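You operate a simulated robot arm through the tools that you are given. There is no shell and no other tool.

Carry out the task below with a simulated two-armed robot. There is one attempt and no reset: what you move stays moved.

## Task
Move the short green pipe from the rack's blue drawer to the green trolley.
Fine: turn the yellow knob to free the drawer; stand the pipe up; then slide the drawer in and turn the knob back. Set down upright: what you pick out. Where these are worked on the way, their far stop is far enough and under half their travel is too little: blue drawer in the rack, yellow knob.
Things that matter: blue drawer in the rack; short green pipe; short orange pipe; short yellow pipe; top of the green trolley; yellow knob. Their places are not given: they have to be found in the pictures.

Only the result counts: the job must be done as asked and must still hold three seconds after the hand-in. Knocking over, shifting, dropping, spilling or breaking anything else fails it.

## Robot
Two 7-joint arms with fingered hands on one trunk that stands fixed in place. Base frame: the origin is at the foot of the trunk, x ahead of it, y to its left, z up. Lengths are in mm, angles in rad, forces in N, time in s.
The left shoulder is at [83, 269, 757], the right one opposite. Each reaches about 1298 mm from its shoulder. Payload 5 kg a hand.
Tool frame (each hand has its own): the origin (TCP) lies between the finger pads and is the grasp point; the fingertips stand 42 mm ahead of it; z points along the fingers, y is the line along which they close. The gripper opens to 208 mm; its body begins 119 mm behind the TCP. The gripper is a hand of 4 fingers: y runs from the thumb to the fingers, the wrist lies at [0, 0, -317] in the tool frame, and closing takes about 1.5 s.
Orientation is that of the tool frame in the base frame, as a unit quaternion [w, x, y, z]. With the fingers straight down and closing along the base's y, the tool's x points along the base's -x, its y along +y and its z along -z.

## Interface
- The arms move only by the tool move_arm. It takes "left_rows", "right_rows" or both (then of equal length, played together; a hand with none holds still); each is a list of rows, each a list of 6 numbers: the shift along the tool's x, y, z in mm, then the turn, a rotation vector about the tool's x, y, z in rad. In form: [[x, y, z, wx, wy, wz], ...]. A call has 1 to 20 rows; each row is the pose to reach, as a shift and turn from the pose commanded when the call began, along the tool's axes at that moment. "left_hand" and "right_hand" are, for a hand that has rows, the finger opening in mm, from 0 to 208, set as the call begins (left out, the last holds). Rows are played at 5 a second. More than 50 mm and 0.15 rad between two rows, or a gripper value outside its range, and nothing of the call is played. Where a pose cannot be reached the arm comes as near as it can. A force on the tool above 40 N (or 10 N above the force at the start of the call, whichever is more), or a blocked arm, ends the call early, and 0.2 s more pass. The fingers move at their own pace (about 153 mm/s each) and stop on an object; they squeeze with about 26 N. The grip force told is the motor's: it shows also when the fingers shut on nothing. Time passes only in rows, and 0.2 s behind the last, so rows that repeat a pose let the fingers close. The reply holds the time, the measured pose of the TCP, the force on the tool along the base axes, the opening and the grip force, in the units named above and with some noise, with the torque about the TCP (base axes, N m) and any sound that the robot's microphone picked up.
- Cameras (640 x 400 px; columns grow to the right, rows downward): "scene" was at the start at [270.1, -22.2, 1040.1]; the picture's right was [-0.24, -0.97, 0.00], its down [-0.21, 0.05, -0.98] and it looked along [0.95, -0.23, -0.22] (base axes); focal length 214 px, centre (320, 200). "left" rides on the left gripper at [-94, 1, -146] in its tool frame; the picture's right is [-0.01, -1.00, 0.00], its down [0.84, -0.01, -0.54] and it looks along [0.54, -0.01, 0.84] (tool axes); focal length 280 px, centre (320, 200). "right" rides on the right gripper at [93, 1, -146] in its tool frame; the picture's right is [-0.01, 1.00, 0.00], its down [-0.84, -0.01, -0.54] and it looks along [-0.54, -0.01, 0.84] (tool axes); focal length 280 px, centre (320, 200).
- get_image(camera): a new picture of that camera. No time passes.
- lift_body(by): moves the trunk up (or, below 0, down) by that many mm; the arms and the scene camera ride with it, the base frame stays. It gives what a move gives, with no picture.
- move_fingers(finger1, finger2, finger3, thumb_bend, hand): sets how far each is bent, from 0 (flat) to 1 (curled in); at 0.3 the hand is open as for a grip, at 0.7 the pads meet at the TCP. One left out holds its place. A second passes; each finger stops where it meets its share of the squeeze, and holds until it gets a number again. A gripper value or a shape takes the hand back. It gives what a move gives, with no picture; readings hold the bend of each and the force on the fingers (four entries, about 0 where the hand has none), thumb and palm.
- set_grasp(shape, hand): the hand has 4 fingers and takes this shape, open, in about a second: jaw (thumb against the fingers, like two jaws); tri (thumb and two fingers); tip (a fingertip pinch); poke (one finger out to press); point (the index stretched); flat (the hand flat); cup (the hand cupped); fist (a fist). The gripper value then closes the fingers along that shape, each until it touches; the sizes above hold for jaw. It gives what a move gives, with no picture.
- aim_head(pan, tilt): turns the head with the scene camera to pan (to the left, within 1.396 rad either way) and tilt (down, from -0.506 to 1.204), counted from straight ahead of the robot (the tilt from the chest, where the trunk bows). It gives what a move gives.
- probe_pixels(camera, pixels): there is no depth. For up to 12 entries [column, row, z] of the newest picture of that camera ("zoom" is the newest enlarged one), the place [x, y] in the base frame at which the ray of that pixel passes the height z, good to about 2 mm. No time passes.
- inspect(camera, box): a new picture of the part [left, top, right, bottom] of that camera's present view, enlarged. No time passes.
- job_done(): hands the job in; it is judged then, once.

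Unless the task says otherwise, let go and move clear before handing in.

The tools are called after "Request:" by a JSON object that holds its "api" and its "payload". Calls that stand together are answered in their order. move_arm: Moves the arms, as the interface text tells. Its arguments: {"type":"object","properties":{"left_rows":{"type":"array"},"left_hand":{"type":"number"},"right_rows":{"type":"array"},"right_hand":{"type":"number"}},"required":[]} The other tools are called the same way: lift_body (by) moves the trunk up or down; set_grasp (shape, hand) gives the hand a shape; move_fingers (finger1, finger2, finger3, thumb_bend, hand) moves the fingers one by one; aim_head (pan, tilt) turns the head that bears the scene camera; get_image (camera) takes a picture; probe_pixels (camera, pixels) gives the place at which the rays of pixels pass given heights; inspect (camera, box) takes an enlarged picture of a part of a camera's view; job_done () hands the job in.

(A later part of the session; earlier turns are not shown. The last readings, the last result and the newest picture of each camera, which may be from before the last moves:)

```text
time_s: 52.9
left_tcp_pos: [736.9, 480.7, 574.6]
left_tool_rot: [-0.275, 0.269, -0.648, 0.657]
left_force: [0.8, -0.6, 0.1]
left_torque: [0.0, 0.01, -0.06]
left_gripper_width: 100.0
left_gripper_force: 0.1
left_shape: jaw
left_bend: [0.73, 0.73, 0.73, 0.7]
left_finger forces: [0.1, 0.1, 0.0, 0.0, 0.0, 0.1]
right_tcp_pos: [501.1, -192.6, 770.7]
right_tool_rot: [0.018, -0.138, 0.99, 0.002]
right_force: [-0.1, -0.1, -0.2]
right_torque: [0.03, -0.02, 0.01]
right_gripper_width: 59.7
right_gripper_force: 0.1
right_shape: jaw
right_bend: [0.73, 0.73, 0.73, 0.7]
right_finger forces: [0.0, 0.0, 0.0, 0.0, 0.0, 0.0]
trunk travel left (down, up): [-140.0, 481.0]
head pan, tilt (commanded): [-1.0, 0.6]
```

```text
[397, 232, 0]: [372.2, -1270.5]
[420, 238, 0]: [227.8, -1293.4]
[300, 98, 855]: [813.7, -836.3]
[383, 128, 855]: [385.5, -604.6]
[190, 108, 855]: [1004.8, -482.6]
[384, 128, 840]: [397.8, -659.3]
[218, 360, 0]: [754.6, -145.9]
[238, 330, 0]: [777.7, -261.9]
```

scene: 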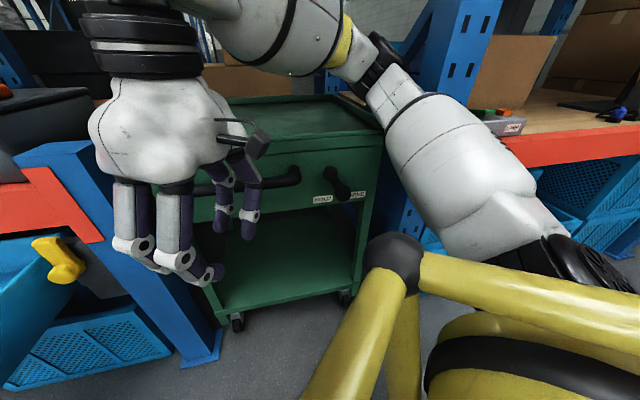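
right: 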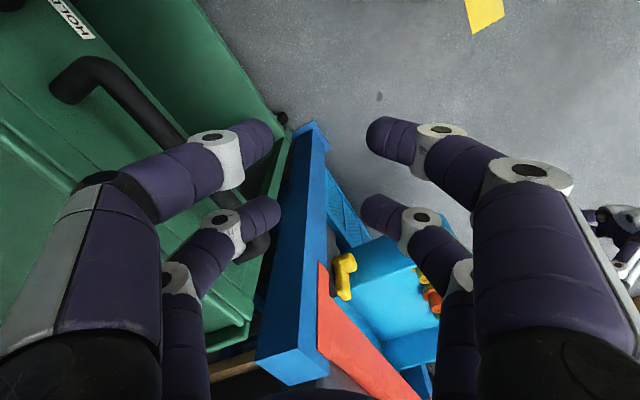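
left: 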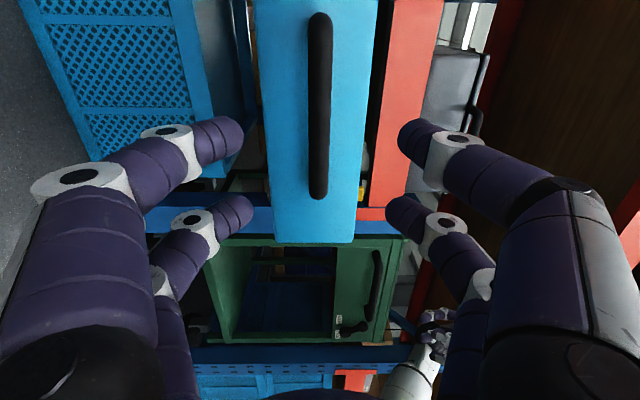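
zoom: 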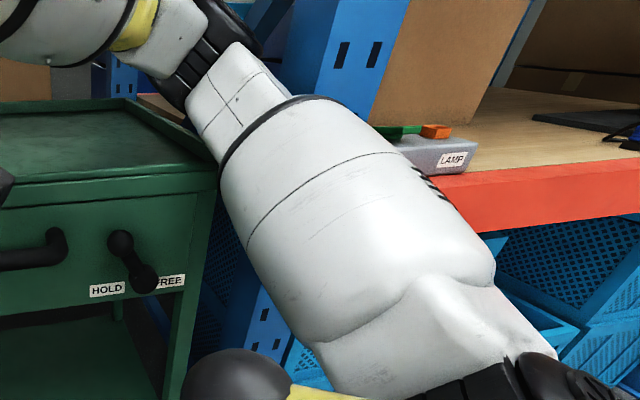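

The trolley corner still probes at (385,-605), so nothing shifted; the right post stands just beyond it. Lowering further would bring the elbow to the trolley, so I'll raise the right hand back and stretch it forward over the trolley instead, like its starting pose.

Request:
{"api": "move_arm", "payload": {"right_rows": [[-1.8, 1.9, -35.9, 0, 0, 0], [-3.7, 3.8, -71.8, 0, 0, 0], [-5.5, 5.8, -107.8, 0, 0, 0], [-7.4, 7.7, -143.7, 0, 0, 0], [-9.2, 9.6, -179.6, 0, 0, 0], [-36.3, -18.3, -195, 0, 0, 0], [-63.4, -46.1, -210.5, 0, 0, 0], [-90.5, -74, -226, 0, 0, 0], [-117.7, -101.8, -241.4, 0, 0, 0], [-144.8, -129.6, -256.9, 0, 0, 0], [-171.9, -157.5, -272.4, 0, 0, 0]]}}

Request:
{"api": "get_image", "payload": {"camera": "scene"}}

```text
time_s: 55.3
left_tcp_pos: [736.3, 480.5, 573.6]
left_tool_rot: [-0.275, 0.269, -0.648, 0.657]
left_force: [-0.4, 0.4, 0.5]
left_torque: [0.05, 0.05, 0.0]
left_gripper_width: 100.0
left_gripper_force: 0.1
left_shape: jaw
left_bend: [0.73, 0.73, 0.73, 0.7]
left_finger forces: [0.0, 0.0, 0.0, 0.0, 0.1, 0.1]
right_tcp_pos: [701.1, -300.6, 1051.9]
right_tool_rot: [0.019, -0.137, 0.99, 0.001]
right_force: [0.2, -0.5, 0.8]
right_torque: [0.02, -0.09, 0.01]
right_gripper_width: 59.8
right_gripper_force: 0.1
right_shape: jaw
right_bend: [0.73, 0.73, 0.73, 0.7]
right_finger forces: [0.0, 0.0, 0.0, 0.1, 0.0, 0.1]
trunk travel left (down, up): [-140.0, 481.0]
head pan, tilt (commanded): [-1.0, 0.6]
```

```text
taken
```

scene: 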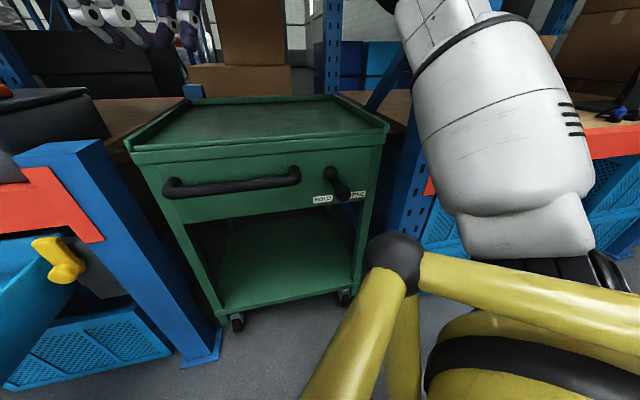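

The right arm moved freely to (701,-301,1052). Now I'll shift it right over the trolley's rear area.

Request:
{"api": "move_arm", "payload": {"right_rows": [[4.9, -40.2, 5.2, 0, 0, 0], [9.8, -80.5, 10.4, 0, 0, 0], [14.6, -120.7, 15.5, 0, 0, 0], [19.5, -161, 20.7, 0, 0, 0]]}}

Request:
{"api": "aim_head", "payload": {"pan": -0.8, "tilt": 0.2}}

Request:
{"api": "get_image", "payload": {"camera": "scene"}}

```text
time_s: 56.3
left_tcp_pos: [733.8, 491.5, 567.1]
left_tool_rot: [-0.277, 0.275, -0.645, 0.657]
left_force: [-0.4, 0.0, 0.4]
left_torque: [-0.01, 0.02, 0.01]
left_gripper_width: 100.0
left_gripper_force: 0.1
left_shape: jaw
left_bend: [0.73, 0.73, 0.73, 0.7]
left_finger forces: [0.0, 0.0, 0.0, 0.0, 0.1, 0.1]
right_tcp_pos: [735.4, -442.2, 1029.9]
right_tool_rot: [0.014, -0.144, 0.989, -0.006]
right_force: [-0.1, -0.5, -0.4]
right_torque: [0.04, 0.01, -0.03]
right_gripper_width: 59.9
right_gripper_force: 0.1
right_shape: jaw
right_bend: [0.73, 0.73, 0.73, 0.7]
right_finger forces: [0.0, 0.0, 0.1, 0.0, 0.0, 0.0]
trunk travel left (down, up): [-140.0, 481.0]
head pan, tilt (commanded): [-1.0, 0.6]
```

```text
time_s: 57.1
left_tcp_pos: [733.0, 491.2, 565.7]
left_tool_rot: [-0.277, 0.275, -0.644, 0.659]
left_force: [0.6, -0.7, 0.3]
left_torque: [-0.01, 0.0, 0.02]
left_gripper_width: 100.0
left_gripper_force: 0.0
left_shape: jaw
left_bend: [0.73, 0.73, 0.73, 0.7]
left_finger forces: [0.1, 0.0, 0.0, 0.1, 0.0, 0.0]
right_tcp_pos: [734.4, -441.3, 1029.9]
right_tool_rot: [0.015, -0.144, 0.99, -0.006]
right_force: [0.1, 0.9, 0.3]
right_torque: [-0.04, 0.02, 0.02]
right_gripper_width: 59.9
right_gripper_force: 0.1
right_shape: jaw
right_bend: [0.73, 0.73, 0.73, 0.7]
right_finger forces: [0.0, 0.0, 0.0, 0.0, 0.0, 0.1]
trunk travel left (down, up): [-140.0, 481.0]
head pan, tilt (commanded): [-0.799, 0.201]
```

```text
taken
```

scene: 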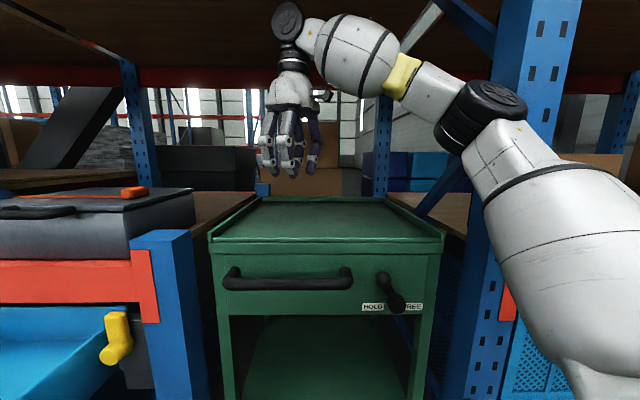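

The right elbow leans on the post again (left hand shifted by 11 mm), so I'll back it off to the left and up a little until the trunk is unloaded.

Request:
{"api": "move_arm", "payload": {"right_rows": [[-4, 30, -16, 0, 0, 0], [-11, 60, -33, 0, 0, 0], [-11, 60, -33, 0, 0, 0]]}}

Request:
{"api": "aim_head", "payload": {"pan": -0.35, "tilt": 0.3}}

Request:
{"api": "get_image", "payload": {"camera": "scene"}}

Request:
{"api": "get_image", "payload": {"camera": "right"}}

```text
time_s: 57.9
left_tcp_pos: [737.1, 479.4, 574.0]
left_tool_rot: [-0.276, 0.269, -0.648, 0.657]
left_force: [0.2, 0.9, -0.3]
left_torque: [-0.01, -0.01, 0.0]
left_gripper_width: 100.4
left_gripper_force: 0.2
left_shape: jaw
left_bend: [0.73, 0.73, 0.73, 0.7]
left_finger forces: [0.0, 0.1, 0.0, 0.0, 0.0, 0.1]
right_tcp_pos: [718.8, -401.3, 1063.9]
right_tool_rot: [0.02, -0.136, 0.99, 0.001]
right_force: [-0.7, 2.0, 1.2]
right_torque: [-0.22, -0.09, -0.02]
right_gripper_width: 59.8
right_gripper_force: 0.1
right_shape: jaw
right_bend: [0.73, 0.73, 0.73, 0.7]
right_finger forces: [0.1, 0.0, 0.1, 0.1, 0.0, 0.2]
trunk travel left (down, up): [-140.0, 481.0]
head pan, tilt (commanded): [-0.799, 0.201]
```

```text
time_s: 58.8
left_tcp_pos: [736.2, 479.9, 573.4]
left_tool_rot: [-0.276, 0.269, -0.648, 0.657]
left_force: [-0.3, -0.8, 0.6]
left_torque: [-0.03, -0.02, 0.04]
left_gripper_width: 100.1
left_gripper_force: 0.1
left_shape: jaw
left_bend: [0.73, 0.73, 0.73, 0.7]
left_finger forces: [0.0, 0.0, 0.0, 0.0, 0.1, 0.0]
right_tcp_pos: [721.2, -400.8, 1062.4]
right_tool_rot: [0.018, -0.138, 0.99, 0.002]
right_force: [0.4, 0.3, 0.2]
right_torque: [-0.03, -0.05, 0.0]
right_gripper_width: 59.8
right_gripper_force: 0.0
right_shape: jaw
right_bend: [0.73, 0.73, 0.73, 0.7]
right_finger forces: [0.1, 0.0, 0.0, 0.0, 0.1, 0.0]
trunk travel left (down, up): [-140.0, 481.0]
head pan, tilt (commanded): [-0.351, 0.3]
```

```text
taken
```

scene: 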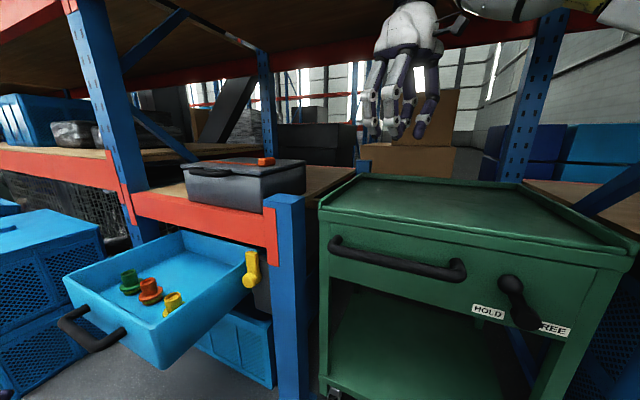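

```text
taken
```

right: 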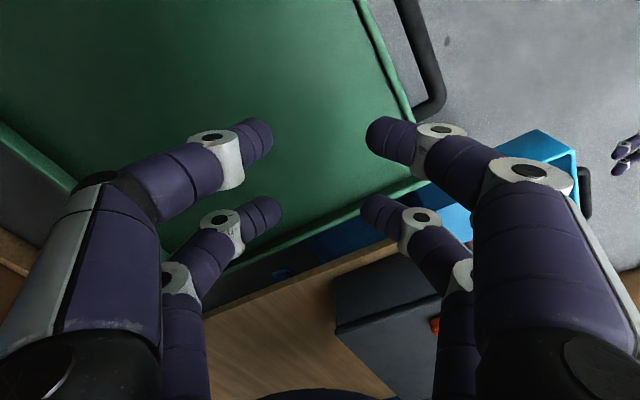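

The trunk is unloaded again (left back at (736,480,573)) and the right hand now watches the trolley top. Next I'll raise and reorient the left hand, tilted 30° and facing down, over the green pipe.

Request:
{"api": "move_arm", "payload": {"left_rows": [[-0.2, -40, 0.6, -0.1172, -0.0046, 0.0607], [-0.3, -80, 1.2, -0.2344, -0.0093, 0.1213], [-0.5, -120, 1.9, -0.3516, -0.0139, 0.182], [-0.6, -160, 2.5, -0.4687, -0.0186, 0.2426], [-0.8, -200, 3.1, -0.5859, -0.0232, 0.3033], [-15.5, -196.4, 41.7, -0.7031, -0.0279, 0.3639], [-30.1, -192.8, 80.3, -0.8203, -0.0325, 0.4246], [-44.8, -189.2, 118.9, -0.9375, -0.0371, 0.4852], [-59.4, -185.6, 157.6, -1.0547, -0.0418, 0.5459], [-74.1, -182, 196.2, -1.1718, -0.0464, 0.6065], [-88.8, -178.4, 234.8, -1.289, -0.0511, 0.6672], [-103.4, -174.8, 273.4, -1.4062, -0.0557, 0.7278], [-118.1, -171.2, 312, -1.4062, -0.0557, 0.7278]], "left_hand": 110}}

Request:
{"api": "aim_head", "payload": {"pan": 0.2, "tilt": 0.5}}

Request:
{"api": "get_image", "payload": {"camera": "scene"}}

Request:
{"api": "get_image", "payload": {"camera": "left"}}

```text
time_s: 61.6
left_tcp_pos: [1002.6, 365.1, 741.0]
left_tool_rot: [0.251, -0.166, 0.953, 0.044]
left_force: [5.3, -1.5, -18.5]
left_torque: [0.53, -0.46, 0.18]
left_gripper_width: 109.7
left_gripper_force: 0.0
left_shape: jaw
left_bend: [0.72, 0.72, 0.72, 0.7]
left_finger forces: [0.1, 0.0, 0.0, 0.0, 0.0, 0.0]
left hand out of reach, approached as far as the arm can: row 13
right_tcp_pos: [720.2, -400.1, 1062.8]
right_tool_rot: [0.018, -0.136, 0.991, 0.003]
right_force: [-3.1, -0.7, 4.6]
right_torque: [0.17, -0.29, -0.02]
right_gripper_width: 59.9
right_gripper_force: 0.0
right_shape: jaw
right_bend: [0.73, 0.73, 0.73, 0.7]
right_finger forces: [0.0, 0.1, 0.0, 0.0, 0.0, 0.0]
trunk travel left (down, up): [-140.0, 481.0]
head pan, tilt (commanded): [-0.351, 0.3]
```

```text
time_s: 62.6
left_tcp_pos: [1001.7, 363.3, 757.9]
left_tool_rot: [0.259, -0.166, 0.951, 0.043]
left_force: [0.2, 0.3, -1.0]
left_torque: [-0.03, 0.0, -0.04]
left_gripper_width: 110.2
left_gripper_force: 0.1
left_shape: jaw
left_bend: [0.72, 0.72, 0.72, 0.7]
left_finger forces: [0.0, 0.1, 0.0, 0.0, 0.0, 0.0]
right_tcp_pos: [720.5, -399.4, 1062.6]
right_tool_rot: [0.018, -0.138, 0.99, 0.002]
right_force: [0.5, -0.2, -0.4]
right_torque: [0.01, 0.01, 0.03]
right_gripper_width: 60.1
right_gripper_force: 0.0
right_shape: jaw
right_bend: [0.73, 0.73, 0.73, 0.7]
right_finger forces: [0.0, 0.0, 0.0, 0.0, 0.0, 0.0]
trunk travel left (down, up): [-140.0, 481.0]
head pan, tilt (commanded): [0.201, 0.499]
```

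```text
taken
```

scene: 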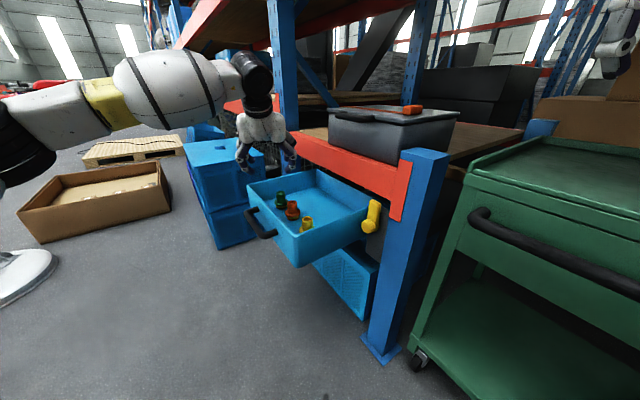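

```text
taken
```

left: 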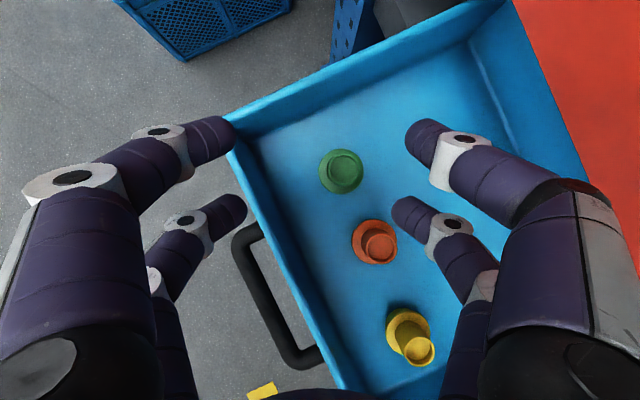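

The left camera looks straight down at all three pipes: green ring at (347,168), orange (380,245), yellow (420,350). I'll probe them together with a scene zoom.

Request:
{"api": "inspect", "payload": {"camera": "left", "box": [260, 100, 460, 260]}}

Request:
{"api": "probe_pixels", "payload": {"camera": "left", "pixels": [[347, 168, 600], [347, 168, 560], [379, 245, 600], [340, 172, 530], [373, 242, 530]]}}

Request:
{"api": "inspect", "payload": {"camera": "scene", "box": [240, 160, 400, 270]}}

```text
2.50 times, centred on (360, 180) of left
```

zoom: 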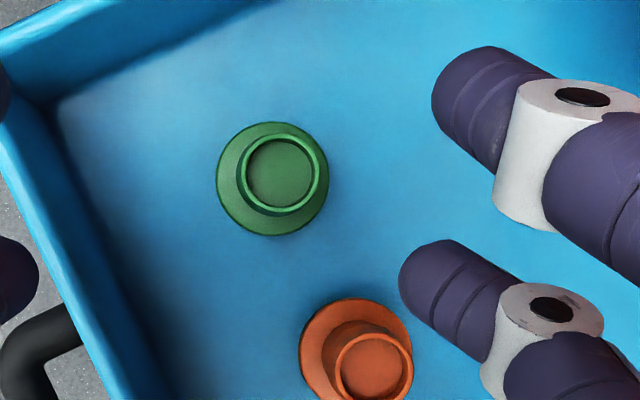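

```text
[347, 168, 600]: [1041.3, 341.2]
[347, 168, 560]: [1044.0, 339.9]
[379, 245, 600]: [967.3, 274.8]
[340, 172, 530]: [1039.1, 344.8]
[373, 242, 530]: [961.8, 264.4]
```

```text
3.64 times, centred on (320, 215) of scene
```

zoom: 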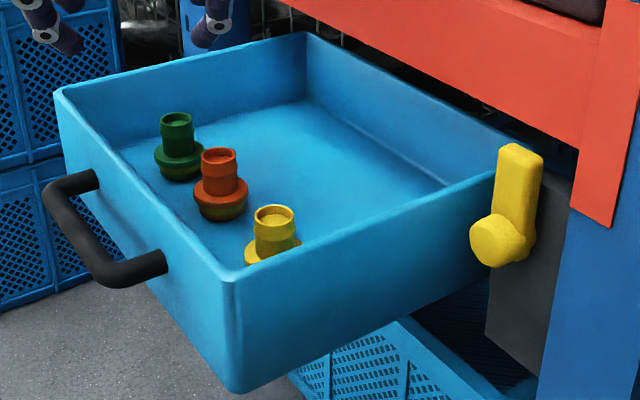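

The green pipe stands at about (1040,343): neck ⌀38 from z≈565 to 603, flange ⌀60 below it, floor near 531. The two-by-two jaw is wide for that neck, so I'll see what the tri shape looks like.

Request:
{"api": "set_grasp", "payload": {"hand": "left", "shape": "tri"}}

Request:
{"api": "get_image", "payload": {"camera": "left"}}

```text
time_s: 63.5
left_tcp_pos: [1000.1, 364.6, 758.0]
left_tool_rot: [0.259, -0.166, 0.95, 0.043]
left_force: [0.4, 0.2, 0.1]
left_torque: [0.0, 0.04, 0.02]
left_gripper_width: 207.9
left_gripper_force: 0.1
left_shape: tri
left_bend: [0.3, 0.3, 0.3, 0.3]
left_finger forces: [0.1, 0.0, 0.0, 0.0, 0.0, 0.0]
right_tcp_pos: [720.0, -400.7, 1061.5]
right_tool_rot: [0.019, -0.137, 0.99, 0.002]
right_force: [0.1, -1.3, 0.5]
right_torque: [0.0, 0.02, -0.01]
right_gripper_width: 59.8
right_gripper_force: 0.0
right_shape: jaw
right_bend: [0.73, 0.73, 0.73, 0.7]
right_finger forces: [0.0, 0.0, 0.0, 0.1, 0.0, 0.0]
trunk travel left (down, up): [-140.0, 481.0]
head pan, tilt (commanded): [0.201, 0.499]
```

```text
taken
```

left: 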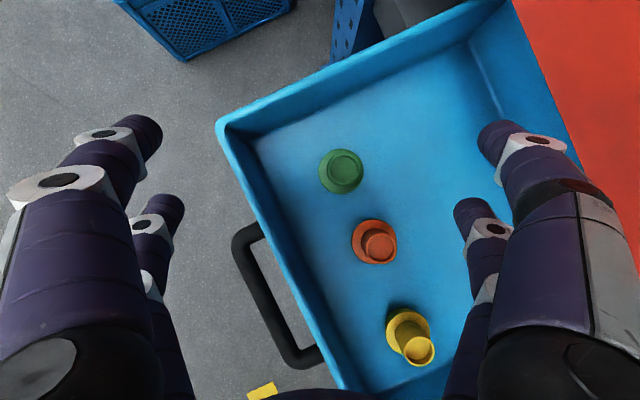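

Open, tri looks like jaw. I'll close it partway in free air to see how the digits move.

Request:
{"api": "move_arm", "payload": {"left_rows": [[0, 0, 0, 0, 0, 0], [0, 0, 0, 0, 0, 0], [0, 0, 0, 0, 0, 0], [0, 0, 0, 0, 0, 0], [0, 0, 0, 0, 0, 0]], "left_hand": 40}}

Request:
{"api": "get_image", "payload": {"camera": "left"}}

```text
time_s: 64.7
left_tcp_pos: [1000.8, 363.7, 753.3]
left_tool_rot: [0.257, -0.166, 0.951, 0.041]
left_force: [0.5, -0.1, 0.3]
left_torque: [-0.02, 0.02, 0.01]
left_gripper_width: 40.6
left_gripper_force: 0.1
left_shape: tri
left_bend: [0.73, 0.73, 0.73, 0.7]
left_finger forces: [0.0, 0.0, 0.1, 0.1, 0.0, 0.0]
right_tcp_pos: [720.3, -400.3, 1062.7]
right_tool_rot: [0.018, -0.137, 0.99, 0.002]
right_force: [-0.4, 0.7, 1.0]
right_torque: [-0.05, 0.0, -0.01]
right_gripper_width: 59.7
right_gripper_force: 0.0
right_shape: jaw
right_bend: [0.73, 0.73, 0.73, 0.7]
right_finger forces: [0.0, 0.0, 0.1, 0.0, 0.0, 0.0]
trunk travel left (down, up): [-140.0, 481.0]
head pan, tilt (commanded): [0.201, 0.499]
```

```text
taken
```

left: 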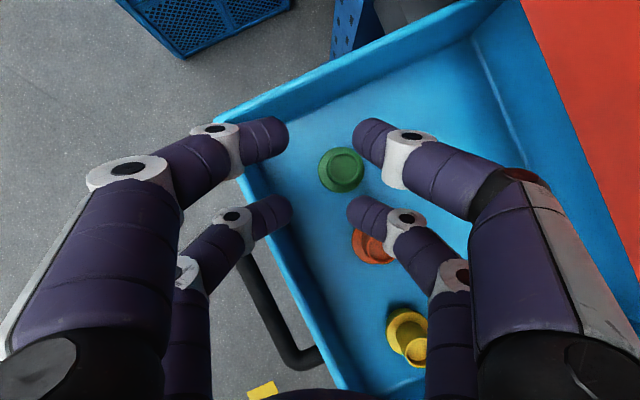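

Tri closes the same two-by-two way. I'll check the fingertip-pinch shape too.

Request:
{"api": "set_grasp", "payload": {"hand": "left", "shape": "tip"}}

Request:
{"api": "move_arm", "payload": {"left_rows": [[0, 0, 0, 0, 0, 0], [0, 0, 0, 0, 0, 0], [0, 0, 0, 0, 0, 0], [0, 0, 0, 0, 0, 0], [0, 0, 0, 0, 0, 0]], "left_hand": 40}}

Request:
{"api": "get_image", "payload": {"camera": "left"}}

```text
time_s: 65.6
left_tcp_pos: [1000.9, 363.2, 753.1]
left_tool_rot: [0.257, -0.166, 0.951, 0.042]
left_force: [0.3, 0.5, 0.1]
left_torque: [-0.03, -0.01, -0.01]
left_gripper_width: 207.8
left_gripper_force: 0.0
left_shape: tip
left_bend: [0.3, 0.3, 0.3, 0.3]
left_finger forces: [0.0, 0.1, 0.1, 0.1, 0.0, 0.1]
right_tcp_pos: [719.9, -400.1, 1061.9]
right_tool_rot: [0.019, -0.138, 0.99, 0.002]
right_force: [-0.5, -0.4, 0.8]
right_torque: [0.0, -0.02, -0.03]
right_gripper_width: 59.9
right_gripper_force: 0.1
right_shape: jaw
right_bend: [0.73, 0.73, 0.73, 0.7]
right_finger forces: [0.0, 0.1, 0.0, 0.0, 0.0, 0.0]
trunk travel left (down, up): [-140.0, 481.0]
head pan, tilt (commanded): [0.201, 0.499]
```

```text
time_s: 66.8
left_tcp_pos: [1000.0, 364.3, 752.5]
left_tool_rot: [0.256, -0.167, 0.951, 0.043]
left_force: [-1.2, -0.3, -0.1]
left_torque: [-0.03, 0.01, 0.06]
left_gripper_width: 40.3
left_gripper_force: 0.1
left_shape: tip
left_bend: [0.73, 0.73, 0.73, 0.7]
left_finger forces: [0.1, 0.1, 0.1, 0.1, 0.0, 0.0]
right_tcp_pos: [719.2, -399.7, 1061.9]
right_tool_rot: [0.019, -0.138, 0.99, 0.001]
right_force: [0.5, 0.5, 0.2]
right_torque: [0.03, 0.02, 0.04]
right_gripper_width: 59.9
right_gripper_force: 0.0
right_shape: jaw
right_bend: [0.73, 0.73, 0.73, 0.7]
right_finger forces: [0.0, 0.0, 0.0, 0.1, 0.0, 0.1]
trunk travel left (down, up): [-140.0, 481.0]
head pan, tilt (commanded): [0.201, 0.499]
```

```text
taken
```

left: 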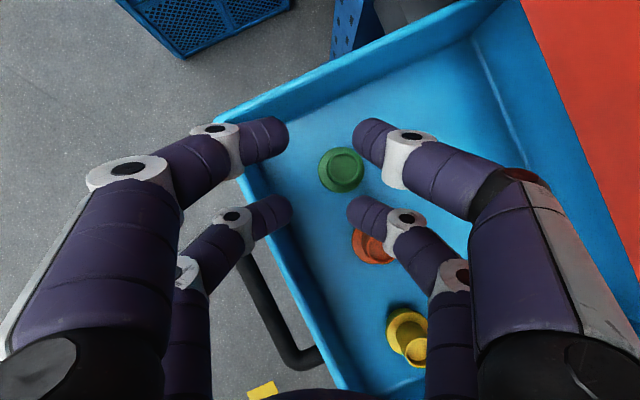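

All shapes close the same way, so I'll pinch the neck with just the rear digit pair (tips above the flange), hand tilted 45° for reach. I'll move to a pre-grasp 110 mm above that point.

Request:
{"api": "move_arm", "payload": {"left_rows": [[-4.8, -11, 11.1, 0.0341, -0.0863, 0.0464], [-9.5, -22, 22.1, 0.0681, -0.1725, 0.0928], [-14.3, -33, 33.2, 0.1022, -0.2588, 0.1392], [-14.3, -33, 33.2, 0.1022, -0.2588, 0.1392]], "left_hand": 75}}

Request:
{"api": "get_image", "payload": {"camera": "left"}}

Request:
{"api": "inspect", "payload": {"camera": "scene", "box": [200, 80, 400, 280]}}

```text
time_s: 67.8
left_tcp_pos: [1038.2, 341.6, 731.9]
left_tool_rot: [0.38, -0.081, 0.921, 0.035]
left_force: [0.8, -0.7, 0.4]
left_torque: [0.02, 0.02, -0.01]
left_gripper_width: 74.7
left_gripper_force: 0.0
left_shape: tip
left_bend: [0.73, 0.73, 0.73, 0.7]
left_finger forces: [0.1, 0.0, 0.0, 0.0, 0.0, 0.1]
right_tcp_pos: [719.5, -400.7, 1063.1]
right_tool_rot: [0.018, -0.138, 0.99, 0.001]
right_force: [0.2, 1.1, -0.4]
right_torque: [-0.01, 0.01, -0.02]
right_gripper_width: 60.0
right_gripper_force: 0.1
right_shape: jaw
right_bend: [0.73, 0.73, 0.73, 0.7]
right_finger forces: [0.1, 0.0, 0.1, 0.0, 0.1, 0.0]
trunk travel left (down, up): [-140.0, 481.0]
head pan, tilt (commanded): [0.201, 0.499]
```

```text
taken
```

left: 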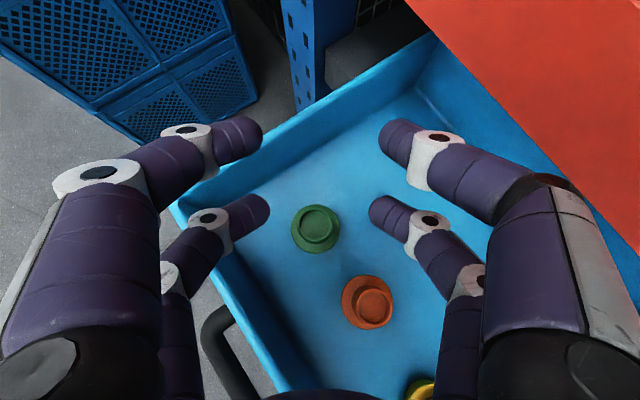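

```text
2.00 times, centred on (300, 180) of scene
```

zoom: 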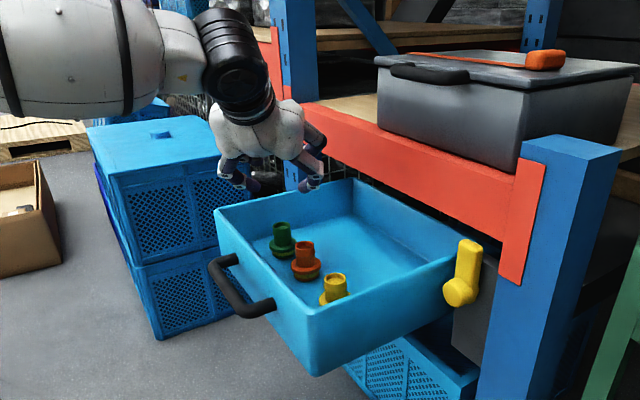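

Request:
{"api": "inspect", "payload": {"camera": "left", "box": [260, 180, 400, 280]}}

Request:
{"api": "probe_pixels", "payload": {"camera": "left", "pixels": [[318, 224, 603], [316, 229, 560], [316, 231, 540], [370, 303, 603], [368, 301, 550]]}}

```text
4.00 times, centred on (330, 230) of left
```

zoom: 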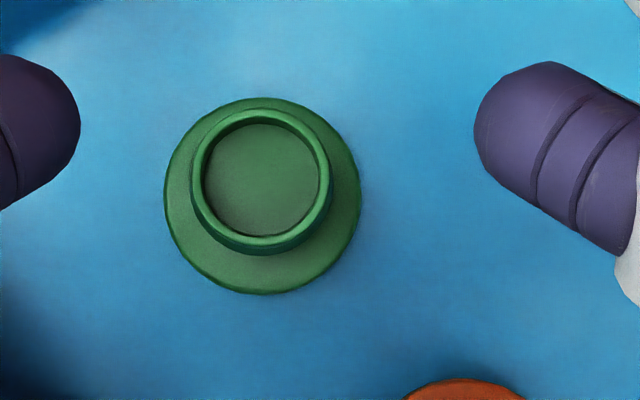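

```text
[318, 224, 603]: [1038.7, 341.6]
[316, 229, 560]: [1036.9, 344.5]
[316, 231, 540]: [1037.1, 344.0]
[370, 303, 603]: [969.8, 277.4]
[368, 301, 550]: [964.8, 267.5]
```

The pipe axis is at about (1037,345). I'll descend straight down 111 mm with a 3 mm lateral correction, ending with the rear tips just above the flange.

Request:
{"api": "move_arm", "payload": {"left_rows": [[20, 2.9, 19.5, 0, 0, 0], [40, 2.9, 39, 0, 0, 0], [55, 2.9, 53.7, 0, 0, 0], [68, 2.9, 66.4, 0, 0, 0], [79.5, 2.9, 77.6, 0, 0, 0], [79.5, 2.9, 77.6, 0, 0, 0]]}}

Request:
{"api": "get_image", "payload": {"camera": "left"}}

Request:
{"api": "inspect", "payload": {"camera": "scene", "box": [220, 130, 340, 230]}}

```text
time_s: 69.2
left_tcp_pos: [1039.7, 341.8, 631.4]
left_tool_rot: [0.387, -0.078, 0.918, 0.033]
left_force: [9.6, -9.9, 15.7]
left_torque: [1.23, 1.08, 0.0]
left_gripper_width: 73.4
left_gripper_force: 0.0
left_shape: tip
left_bend: [0.73, 0.74, 0.73, 0.7]
left_finger forces: [0.0, 21.0, 0.1, 0.0, 0.1, 0.0]
right_tcp_pos: [719.7, -402.4, 1061.4]
right_tool_rot: [0.018, -0.137, 0.99, 0.002]
right_force: [0.9, 1.4, -1.5]
right_torque: [-0.11, 0.13, 0.01]
right_gripper_width: 59.9
right_gripper_force: 0.1
right_shape: jaw
right_bend: [0.73, 0.73, 0.73, 0.7]
right_finger forces: [0.0, 0.0, 0.1, 0.1, 0.0, 0.0]
trunk travel left (down, up): [-140.0, 481.0]
head pan, tilt (commanded): [0.201, 0.499]
stopped in row 6 (left hand): the force on the tool passed its limit at 43 N (the readings are from after the stop); the commanded pose is now the measured one
```

```text
taken
```

left: 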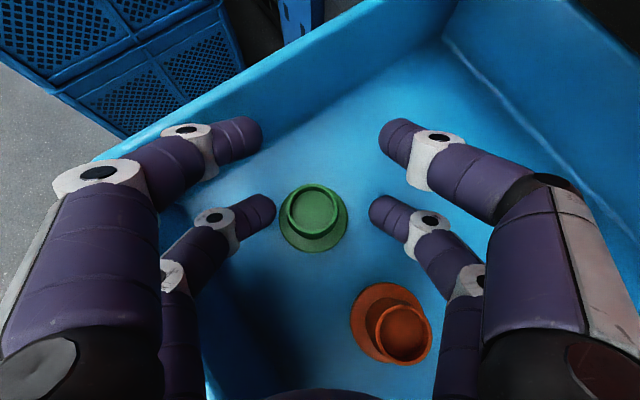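

```text
4.00 times, centred on (280, 180) of scene
```

zoom: 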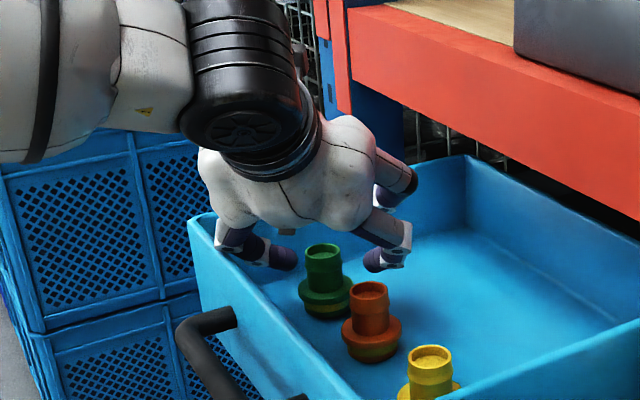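

Finger 2's knuckle touched the drawer's front wall (scene zoom (225,235)); the pipe is untouched. I'll lift straight back up and choose an azimuth that keeps the knuckles clear of the wall.

Request:
{"api": "move_arm", "payload": {"left_rows": [[-7, 0, -7.1, 0, 0, 0], [-25, 0, -25.5, 0, 0, 0], [-50, 0, -50.5, 0, 0, 0], [-74, 0, -75, 0, 0, 0]]}}

Request:
{"api": "get_image", "payload": {"camera": "left"}}

Request:
{"api": "inspect", "payload": {"camera": "scene", "box": [220, 130, 400, 270]}}

```text
time_s: 70.2
left_tcp_pos: [1037.8, 342.6, 734.1]
left_tool_rot: [0.384, -0.08, 0.919, 0.035]
left_force: [-0.1, -0.1, 0.5]
left_torque: [-0.02, -0.04, 0.01]
left_gripper_width: 74.9
left_gripper_force: 0.1
left_shape: tip
left_bend: [0.73, 0.74, 0.73, 0.7]
left_finger forces: [0.0, 0.0, 0.0, 0.0, 0.0, 0.0]
right_tcp_pos: [717.4, -400.4, 1063.4]
right_tool_rot: [0.019, -0.137, 0.99, 0.002]
right_force: [-1.0, -0.1, 0.7]
right_torque: [0.02, -0.08, -0.02]
right_gripper_width: 60.0
right_gripper_force: 0.1
right_shape: jaw
right_bend: [0.73, 0.73, 0.73, 0.7]
right_finger forces: [0.0, 0.1, 0.1, 0.0, 0.0, 0.0]
trunk travel left (down, up): [-140.0, 481.0]
head pan, tilt (commanded): [0.201, 0.499]
```

```text
taken
```

left: 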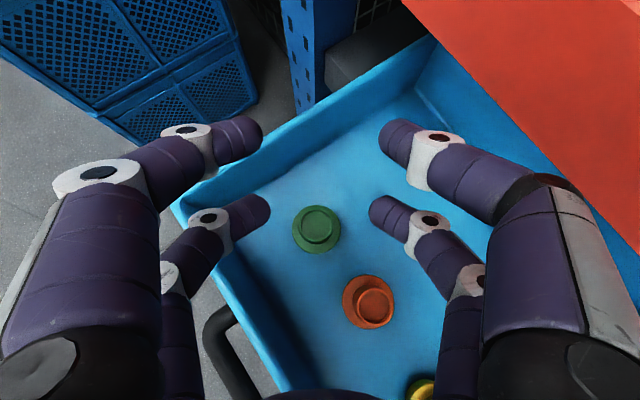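

```text
2.86 times, centred on (310, 200) of scene
```

zoom: 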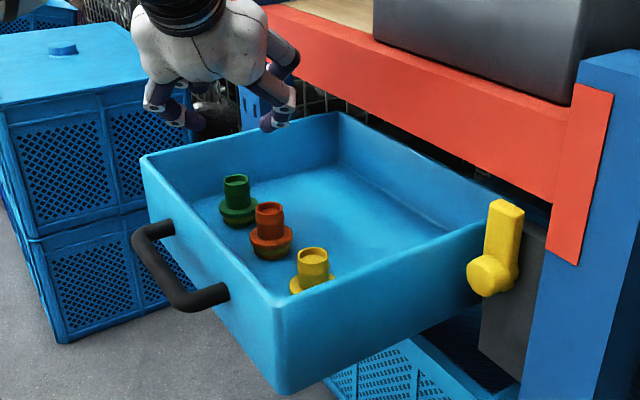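

I'll yaw the hand by 35° to azimuth 45° so the knuckles stay inside the drawer, and narrow the opening to 50 mm.

Request:
{"api": "move_arm", "payload": {"left_rows": [[1.6, 0.3, 1.2, -0.0862, 0.0015, -0.0864], [3.2, 0.5, 2.4, -0.1724, 0.0029, -0.1729], [4.8, 0.8, 3.7, -0.2587, 0.0044, -0.2593], [6.4, 1, 4.9, -0.3449, 0.0058, -0.3458], [8, 1.3, 6.1, -0.4311, 0.0073, -0.4322], [8, 1.3, 6.1, -0.4311, 0.0073, -0.4322]], "left_hand": 52}}

Request:
{"api": "get_image", "payload": {"camera": "left"}}

Request:
{"api": "inspect", "payload": {"camera": "left", "box": [260, 160, 400, 260]}}

```text
time_s: 71.6
left_tcp_pos: [1017.2, 373.4, 729.2]
left_tool_rot: [0.37, -0.24, 0.892, 0.1]
left_force: [-0.1, 0.1, 0.1]
left_torque: [-0.03, -0.05, -0.02]
left_gripper_width: 52.2
left_gripper_force: 0.0
left_shape: tip
left_bend: [0.73, 0.73, 0.73, 0.7]
left_finger forces: [0.0, 0.0, 0.0, 0.0, 0.0, 0.1]
left hand out of reach, approached as far as the arm can: row 2, 3, 4, 5, 6
right_tcp_pos: [719.3, -400.7, 1063.1]
right_tool_rot: [0.018, -0.137, 0.99, 0.001]
right_force: [0.0, 0.5, -0.7]
right_torque: [-0.04, 0.01, -0.03]
right_gripper_width: 60.3
right_gripper_force: 0.1
right_shape: jaw
right_bend: [0.73, 0.73, 0.73, 0.7]
right_finger forces: [0.0, 0.1, 0.0, 0.0, 0.0, 0.1]
trunk travel left (down, up): [-140.0, 481.0]
head pan, tilt (commanded): [0.201, 0.499]
```

```text
taken
```

left: 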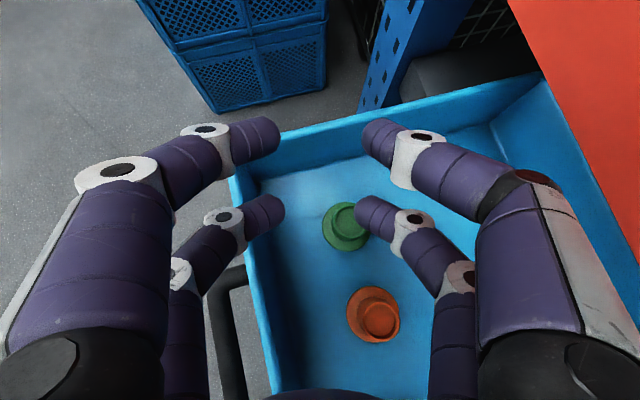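

```text
4.00 times, centred on (330, 210) of left
```

zoom: 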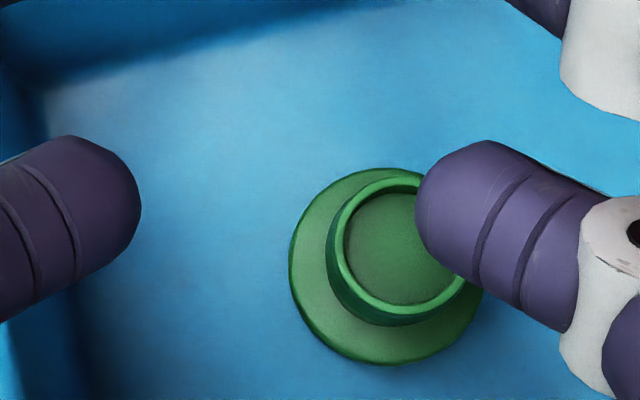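

Azimuth 45° is out of reach, so I'll go to about -3° instead with a narrower 50 mm opening and a slightly higher pinch, which keeps the knuckles above the front wall.

Request:
{"api": "move_arm", "payload": {"left_rows": [[0.3, -6.8, 0.8, 0.082, -0.0001, 0.0819], [0.7, -13.6, 1.7, 0.1641, -0.0002, 0.1638], [1, -20.5, 2.5, 0.2461, -0.0003, 0.2456], [1.4, -27.3, 3.4, 0.3282, -0.0004, 0.3275], [1.7, -34.1, 4.2, 0.4102, -0.0005, 0.4094], [1.7, -34.1, 4.2, 0.4102, -0.0005, 0.4094]], "left_hand": 50}}

Request:
{"api": "get_image", "payload": {"camera": "left"}}

Request:
{"api": "inspect", "payload": {"camera": "left", "box": [260, 180, 400, 280]}}

```text
time_s: 73.0
left_tcp_pos: [1036.5, 344.4, 726.8]
left_tool_rot: [0.384, 0.026, 0.923, -0.011]
left_force: [0.4, -0.5, 0.9]
left_torque: [0.0, -0.03, -0.04]
left_gripper_width: 49.8
left_gripper_force: 0.1
left_shape: tip
left_bend: [0.73, 0.73, 0.73, 0.7]
left_finger forces: [0.1, 0.0, 0.0, 0.0, 0.0, 0.1]
right_tcp_pos: [719.0, -400.0, 1061.3]
right_tool_rot: [0.017, -0.137, 0.99, 0.002]
right_force: [0.8, 0.0, 0.6]
right_torque: [-0.04, 0.0, 0.0]
right_gripper_width: 59.9
right_gripper_force: 0.0
right_shape: jaw
right_bend: [0.73, 0.73, 0.73, 0.7]
right_finger forces: [0.0, 0.1, 0.0, 0.0, 0.1, 0.0]
trunk travel left (down, up): [-140.0, 481.0]
head pan, tilt (commanded): [0.201, 0.499]
```

```text
taken
```

left: 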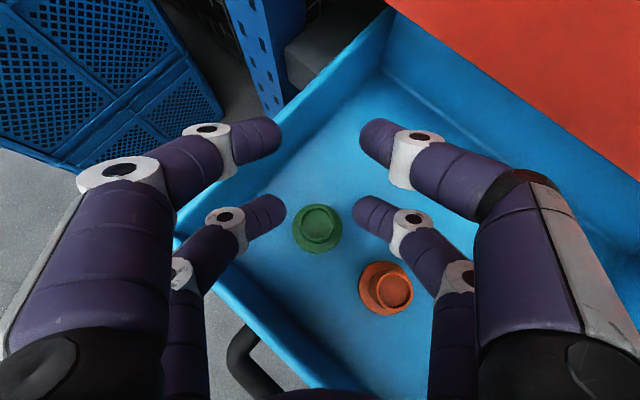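

```text
4.00 times, centred on (330, 230) of left
```

zoom: 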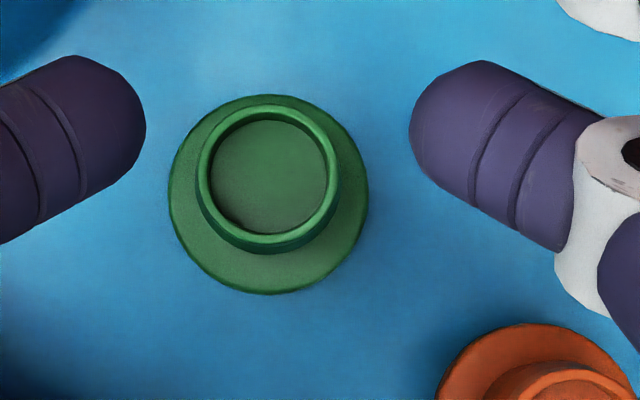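

The pipe ring (zoom (268,178)) sits nearly midway between the rear tips. A quick probe to confirm, then descend.

Request:
{"api": "probe_pixels", "payload": {"camera": "left", "pixels": [[317, 224.5, 603], [317, 228.7, 560], [316.7, 229, 545]]}}

Request:
{"api": "move_arm", "payload": {"left_rows": [[21.2, 1, 21.2, 0, 0, 0], [38.9, 1, 38.9, 0, 0, 0], [51, 1, 51, 0, 0, 0], [60, 1, 60, 0, 0, 0], [66, 1, 66, 0, 0, 0]]}}

Request:
{"api": "get_image", "payload": {"camera": "left"}}

Request:
{"api": "inspect", "payload": {"camera": "scene", "box": [220, 130, 340, 230]}}

```text
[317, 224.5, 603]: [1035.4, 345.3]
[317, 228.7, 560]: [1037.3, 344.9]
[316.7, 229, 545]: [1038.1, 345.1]
```

```text
time_s: 74.2
left_tcp_pos: [1036.1, 345.3, 632.9]
left_tool_rot: [0.384, 0.025, 0.923, -0.011]
left_force: [-0.2, 0.0, -0.4]
left_torque: [0.01, -0.04, -0.01]
left_gripper_width: 50.2
left_gripper_force: 0.1
left_shape: tip
left_bend: [0.73, 0.73, 0.73, 0.7]
left_finger forces: [0.0, 0.0, 0.0, 0.1, 0.0, 0.0]
right_tcp_pos: [718.9, -400.2, 1061.9]
right_tool_rot: [0.019, -0.138, 0.99, 0.002]
right_force: [-0.2, -0.2, 0.7]
right_torque: [-0.02, 0.02, 0.03]
right_gripper_width: 60.0
right_gripper_force: 0.0
right_shape: jaw
right_bend: [0.73, 0.73, 0.73, 0.7]
right_finger forces: [0.0, 0.1, 0.1, 0.0, 0.1, 0.0]
trunk travel left (down, up): [-140.0, 481.0]
head pan, tilt (commanded): [0.201, 0.499]
```

```text
taken
```

left: 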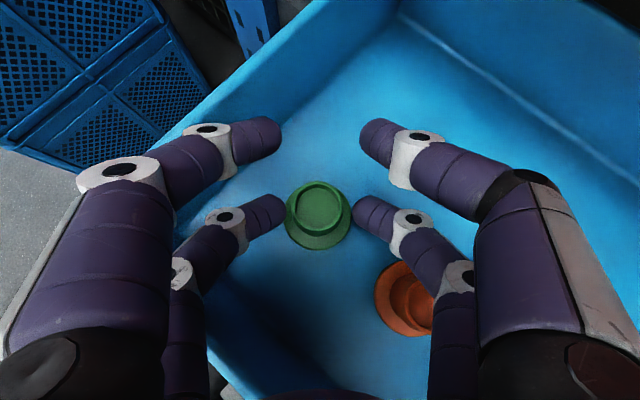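

```text
4.00 times, centred on (280, 180) of scene
```

zoom: 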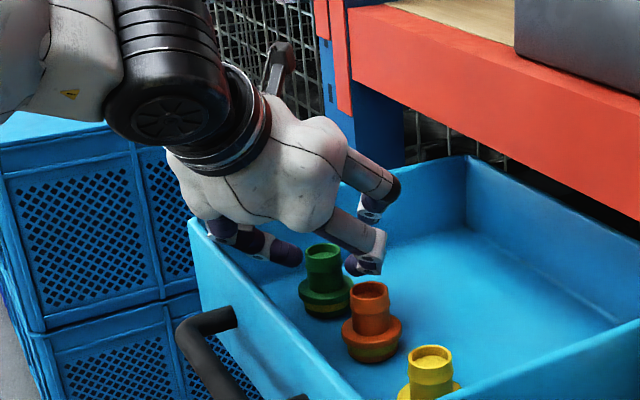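

No contact and the neck stands between the rear tips (285,212) and (355,212). Closing now.

Request:
{"api": "move_arm", "payload": {"left_rows": [[0, 0, 0, 0, 0, 0], [0, 0, 0, 0, 0, 0], [0, 0, 0, 0, 0, 0], [0, 0, 0, 0, 0, 0], [0, 0, 0, 0, 0, 0], [0, 0, 0, 0, 0, 0], [0, 0, 0, 0, 0, 0]], "left_hand": 0}}

Request:
{"api": "get_image", "payload": {"camera": "left"}}

Request:
{"api": "inspect", "payload": {"camera": "scene", "box": [220, 130, 340, 230]}}

```text
time_s: 75.8
left_tcp_pos: [1037.4, 344.6, 632.7]
left_tool_rot: [0.385, 0.025, 0.923, -0.009]
left_force: [-0.4, 1.3, -0.1]
left_torque: [-0.05, 0.01, -0.02]
left_gripper_width: 2.8
left_gripper_force: 25.9
left_shape: tip
left_bend: [0.7, 0.73, 0.73, 0.7]
left_finger forces: [0.1, 22.9, 22.7, 0.0, 0.1, 0.0]
right_tcp_pos: [719.7, -400.3, 1061.9]
right_tool_rot: [0.019, -0.138, 0.99, 0.001]
right_force: [0.7, 0.4, -0.1]
right_torque: [-0.01, -0.01, -0.02]
right_gripper_width: 60.0
right_gripper_force: 0.2
right_shape: jaw
right_bend: [0.73, 0.73, 0.73, 0.7]
right_finger forces: [0.1, 0.1, 0.0, 0.1, 0.0, 0.0]
trunk travel left (down, up): [-140.0, 481.0]
head pan, tilt (commanded): [0.201, 0.499]
```

```text
taken
```

left: 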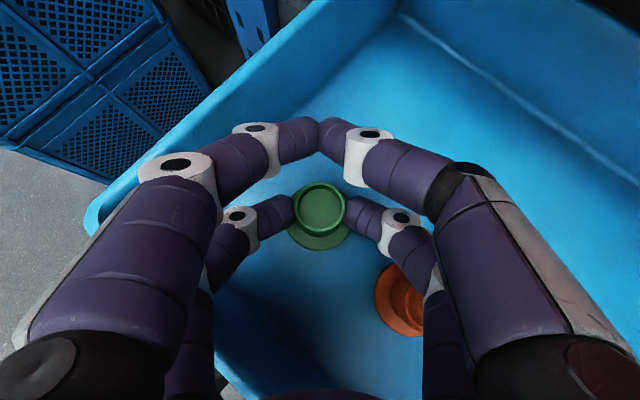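

```text
4.00 times, centred on (280, 180) of scene
```

zoom: 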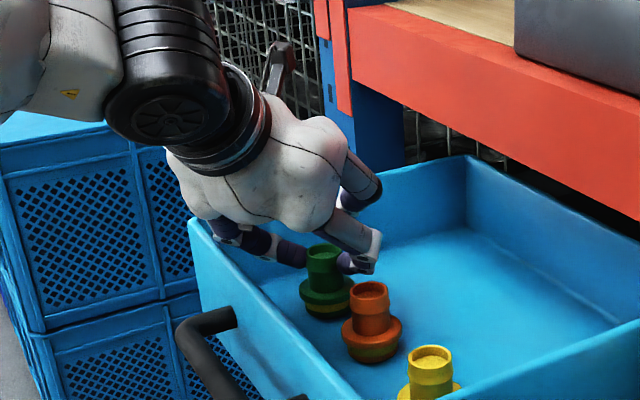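

Fingers 2 and 3 pinch the neck with about 23 N each. I'll lift slowly 25 mm and check that it follows.

Request:
{"api": "move_arm", "payload": {"left_rows": [[-2.8, 0, -2.8, 0, 0, 0], [-7.1, 0, -7.1, 0, 0, 0], [-12.4, 0, -12.3, 0, 0, 0], [-17.8, 0, -17.6, 0, 0, 0], [-17.8, 0, -17.6, 0, 0, 0]]}}

Request:
{"api": "get_image", "payload": {"camera": "left"}}

Request:
{"api": "inspect", "payload": {"camera": "scene", "box": [220, 130, 340, 230]}}

```text
time_s: 77.0
left_tcp_pos: [1037.2, 346.0, 657.1]
left_tool_rot: [0.383, 0.025, 0.923, -0.01]
left_force: [-0.6, -0.4, -0.7]
left_torque: [-0.01, 0.03, -0.03]
left_gripper_width: 2.8
left_gripper_force: 26.0
left_shape: tip
left_bend: [0.7, 0.73, 0.73, 0.7]
left_finger forces: [0.1, 22.8, 22.8, 0.1, 0.0, 0.0]
right_tcp_pos: [719.6, -400.2, 1062.5]
right_tool_rot: [0.019, -0.138, 0.99, 0.001]
right_force: [0.8, 0.4, -1.0]
right_torque: [-0.01, -0.01, 0.07]
right_gripper_width: 59.9
right_gripper_force: 0.0
right_shape: jaw
right_bend: [0.73, 0.73, 0.73, 0.7]
right_finger forces: [0.0, 0.1, 0.0, 0.1, 0.1, 0.0]
trunk travel left (down, up): [-140.0, 481.0]
head pan, tilt (commanded): [0.201, 0.499]
```

```text
taken
```

left: 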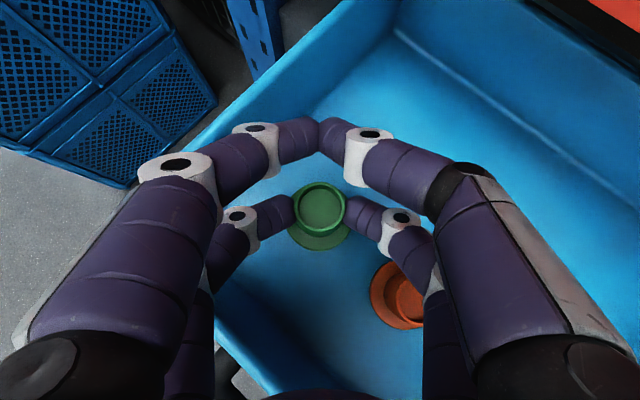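

```text
4.00 times, centred on (280, 180) of scene
```

zoom: 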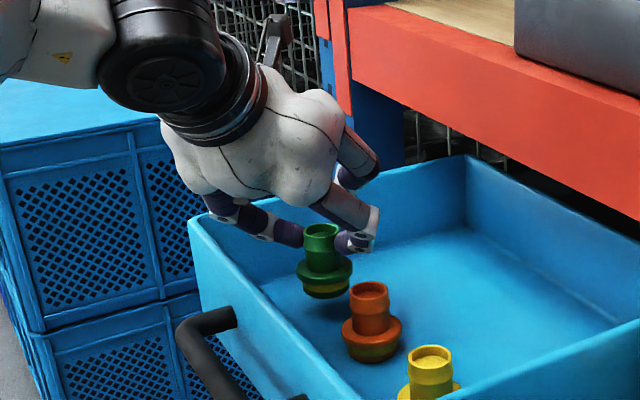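

The pipe came up with the hand, held steadily and upright. I'll lift it clear of the drawer walls.

Request:
{"api": "move_arm", "payload": {"left_rows": [[-5.7, 0, -5.6, 0, 0, 0], [-14.2, 0, -14.1, 0, 0, 0], [-25.6, 0, -25.4, 0, 0, 0], [-38.4, 0, -38.1, 0, 0, 0], [-51.2, 0, -50.8, 0, 0, 0], [-64, 0, -63.5, 0, 0, 0], [-76.8, 0, -76.1, 0, 0, 0], [-88.2, 0, -87.4, 0, 0, 0], [-95.3, 0, -94.5, 0, 0, 0]]}}

Request:
{"api": "get_image", "payload": {"camera": "left"}}

Request:
{"api": "inspect", "payload": {"camera": "scene", "box": [200, 90, 400, 250]}}

```text
time_s: 79.0
left_tcp_pos: [1037.3, 345.8, 792.2]
left_tool_rot: [0.384, 0.026, 0.923, -0.01]
left_force: [-0.5, -0.4, 0.1]
left_torque: [-0.01, 0.02, 0.01]
left_gripper_width: 2.6
left_gripper_force: 26.1
left_shape: tip
left_bend: [0.7, 0.73, 0.73, 0.7]
left_finger forces: [0.1, 22.8, 22.8, 0.1, 0.0, 0.0]
right_tcp_pos: [719.7, -399.6, 1063.0]
right_tool_rot: [0.018, -0.137, 0.99, 0.002]
right_force: [-0.6, -0.5, -0.7]
right_torque: [0.01, -0.02, 0.04]
right_gripper_width: 60.5
right_gripper_force: 0.1
right_shape: jaw
right_bend: [0.73, 0.73, 0.73, 0.7]
right_finger forces: [0.0, 0.0, 0.0, 0.1, 0.0, 0.0]
trunk travel left (down, up): [-140.0, 481.0]
head pan, tilt (commanded): [0.201, 0.499]
```

```text
taken
```

left: 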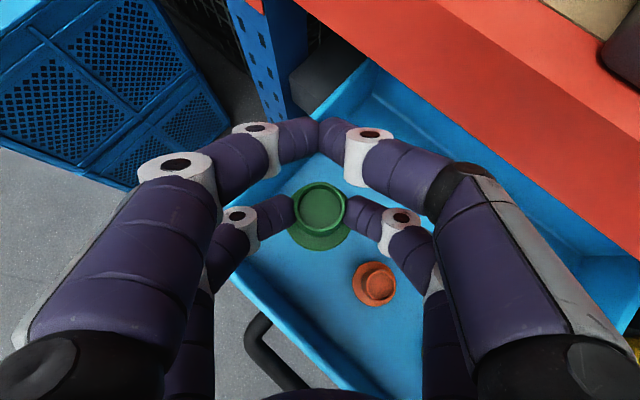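

```text
2.50 times, centred on (300, 170) of scene
```

zoom: 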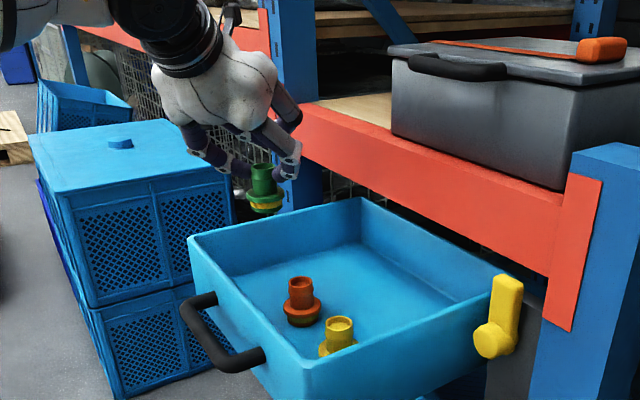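

The green pipe hangs clear at about z=690 (bottom), the other two stand untouched. To make room over the trolley I'll close the right hand, shift it slightly out and yaw it so its wide side faces along x.

Request:
{"api": "move_arm", "payload": {"right_rows": [[-2.6, -3.8, 0, 0, 0, -0.14], [-5.1, -7.7, 0, 0, 0, -0.28], [-7.7, -11.5, 0, 0, 0, -0.42], [-10.2, -15.4, 0, 0, 0, -0.56], [-12.8, -19.2, 0, 0, 0, -0.7], [-15.3, -23, 0, 0, 0, -0.84], [-17.9, -26.9, 0, 0, 0, -0.98], [-20.4, -30.7, 0, 0, 0, -1.12], [-23, -34.6, 0, 0, 0, -1.26], [-25.5, -38.4, 0, 0, 0, -1.4]], "right_hand": 0}}

Request:
{"api": "get_image", "payload": {"camera": "right"}}

```text
time_s: 81.2
left_tcp_pos: [1038.0, 345.6, 791.6]
left_tool_rot: [0.384, 0.026, 0.923, -0.01]
left_force: [-0.4, -0.3, -0.2]
left_torque: [-0.02, 0.03, -0.02]
left_gripper_width: 2.6
left_gripper_force: 25.8
left_shape: tip
left_bend: [0.7, 0.73, 0.73, 0.7]
left_finger forces: [0.0, 22.8, 22.8, 0.0, 0.0, 0.0]
right_tcp_pos: [755.0, -430.5, 1062.3]
right_tool_rot: [-0.016, 0.744, -0.668, 0.011]
right_force: [-0.6, -0.5, 0.3]
right_torque: [0.02, -0.01, -0.01]
right_gripper_width: 0.0
right_gripper_force: 26.1
right_shape: jaw
right_bend: [0.7, 0.7, 0.7, 0.7]
right_finger forces: [0.0, 0.0, 0.0, 0.1, 0.0, 0.0]
trunk travel left (down, up): [-140.0, 481.0]
head pan, tilt (commanded): [0.201, 0.499]
```

```text
taken
```

right: 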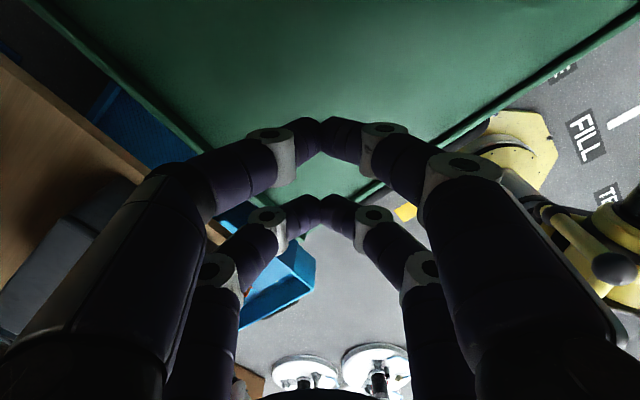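

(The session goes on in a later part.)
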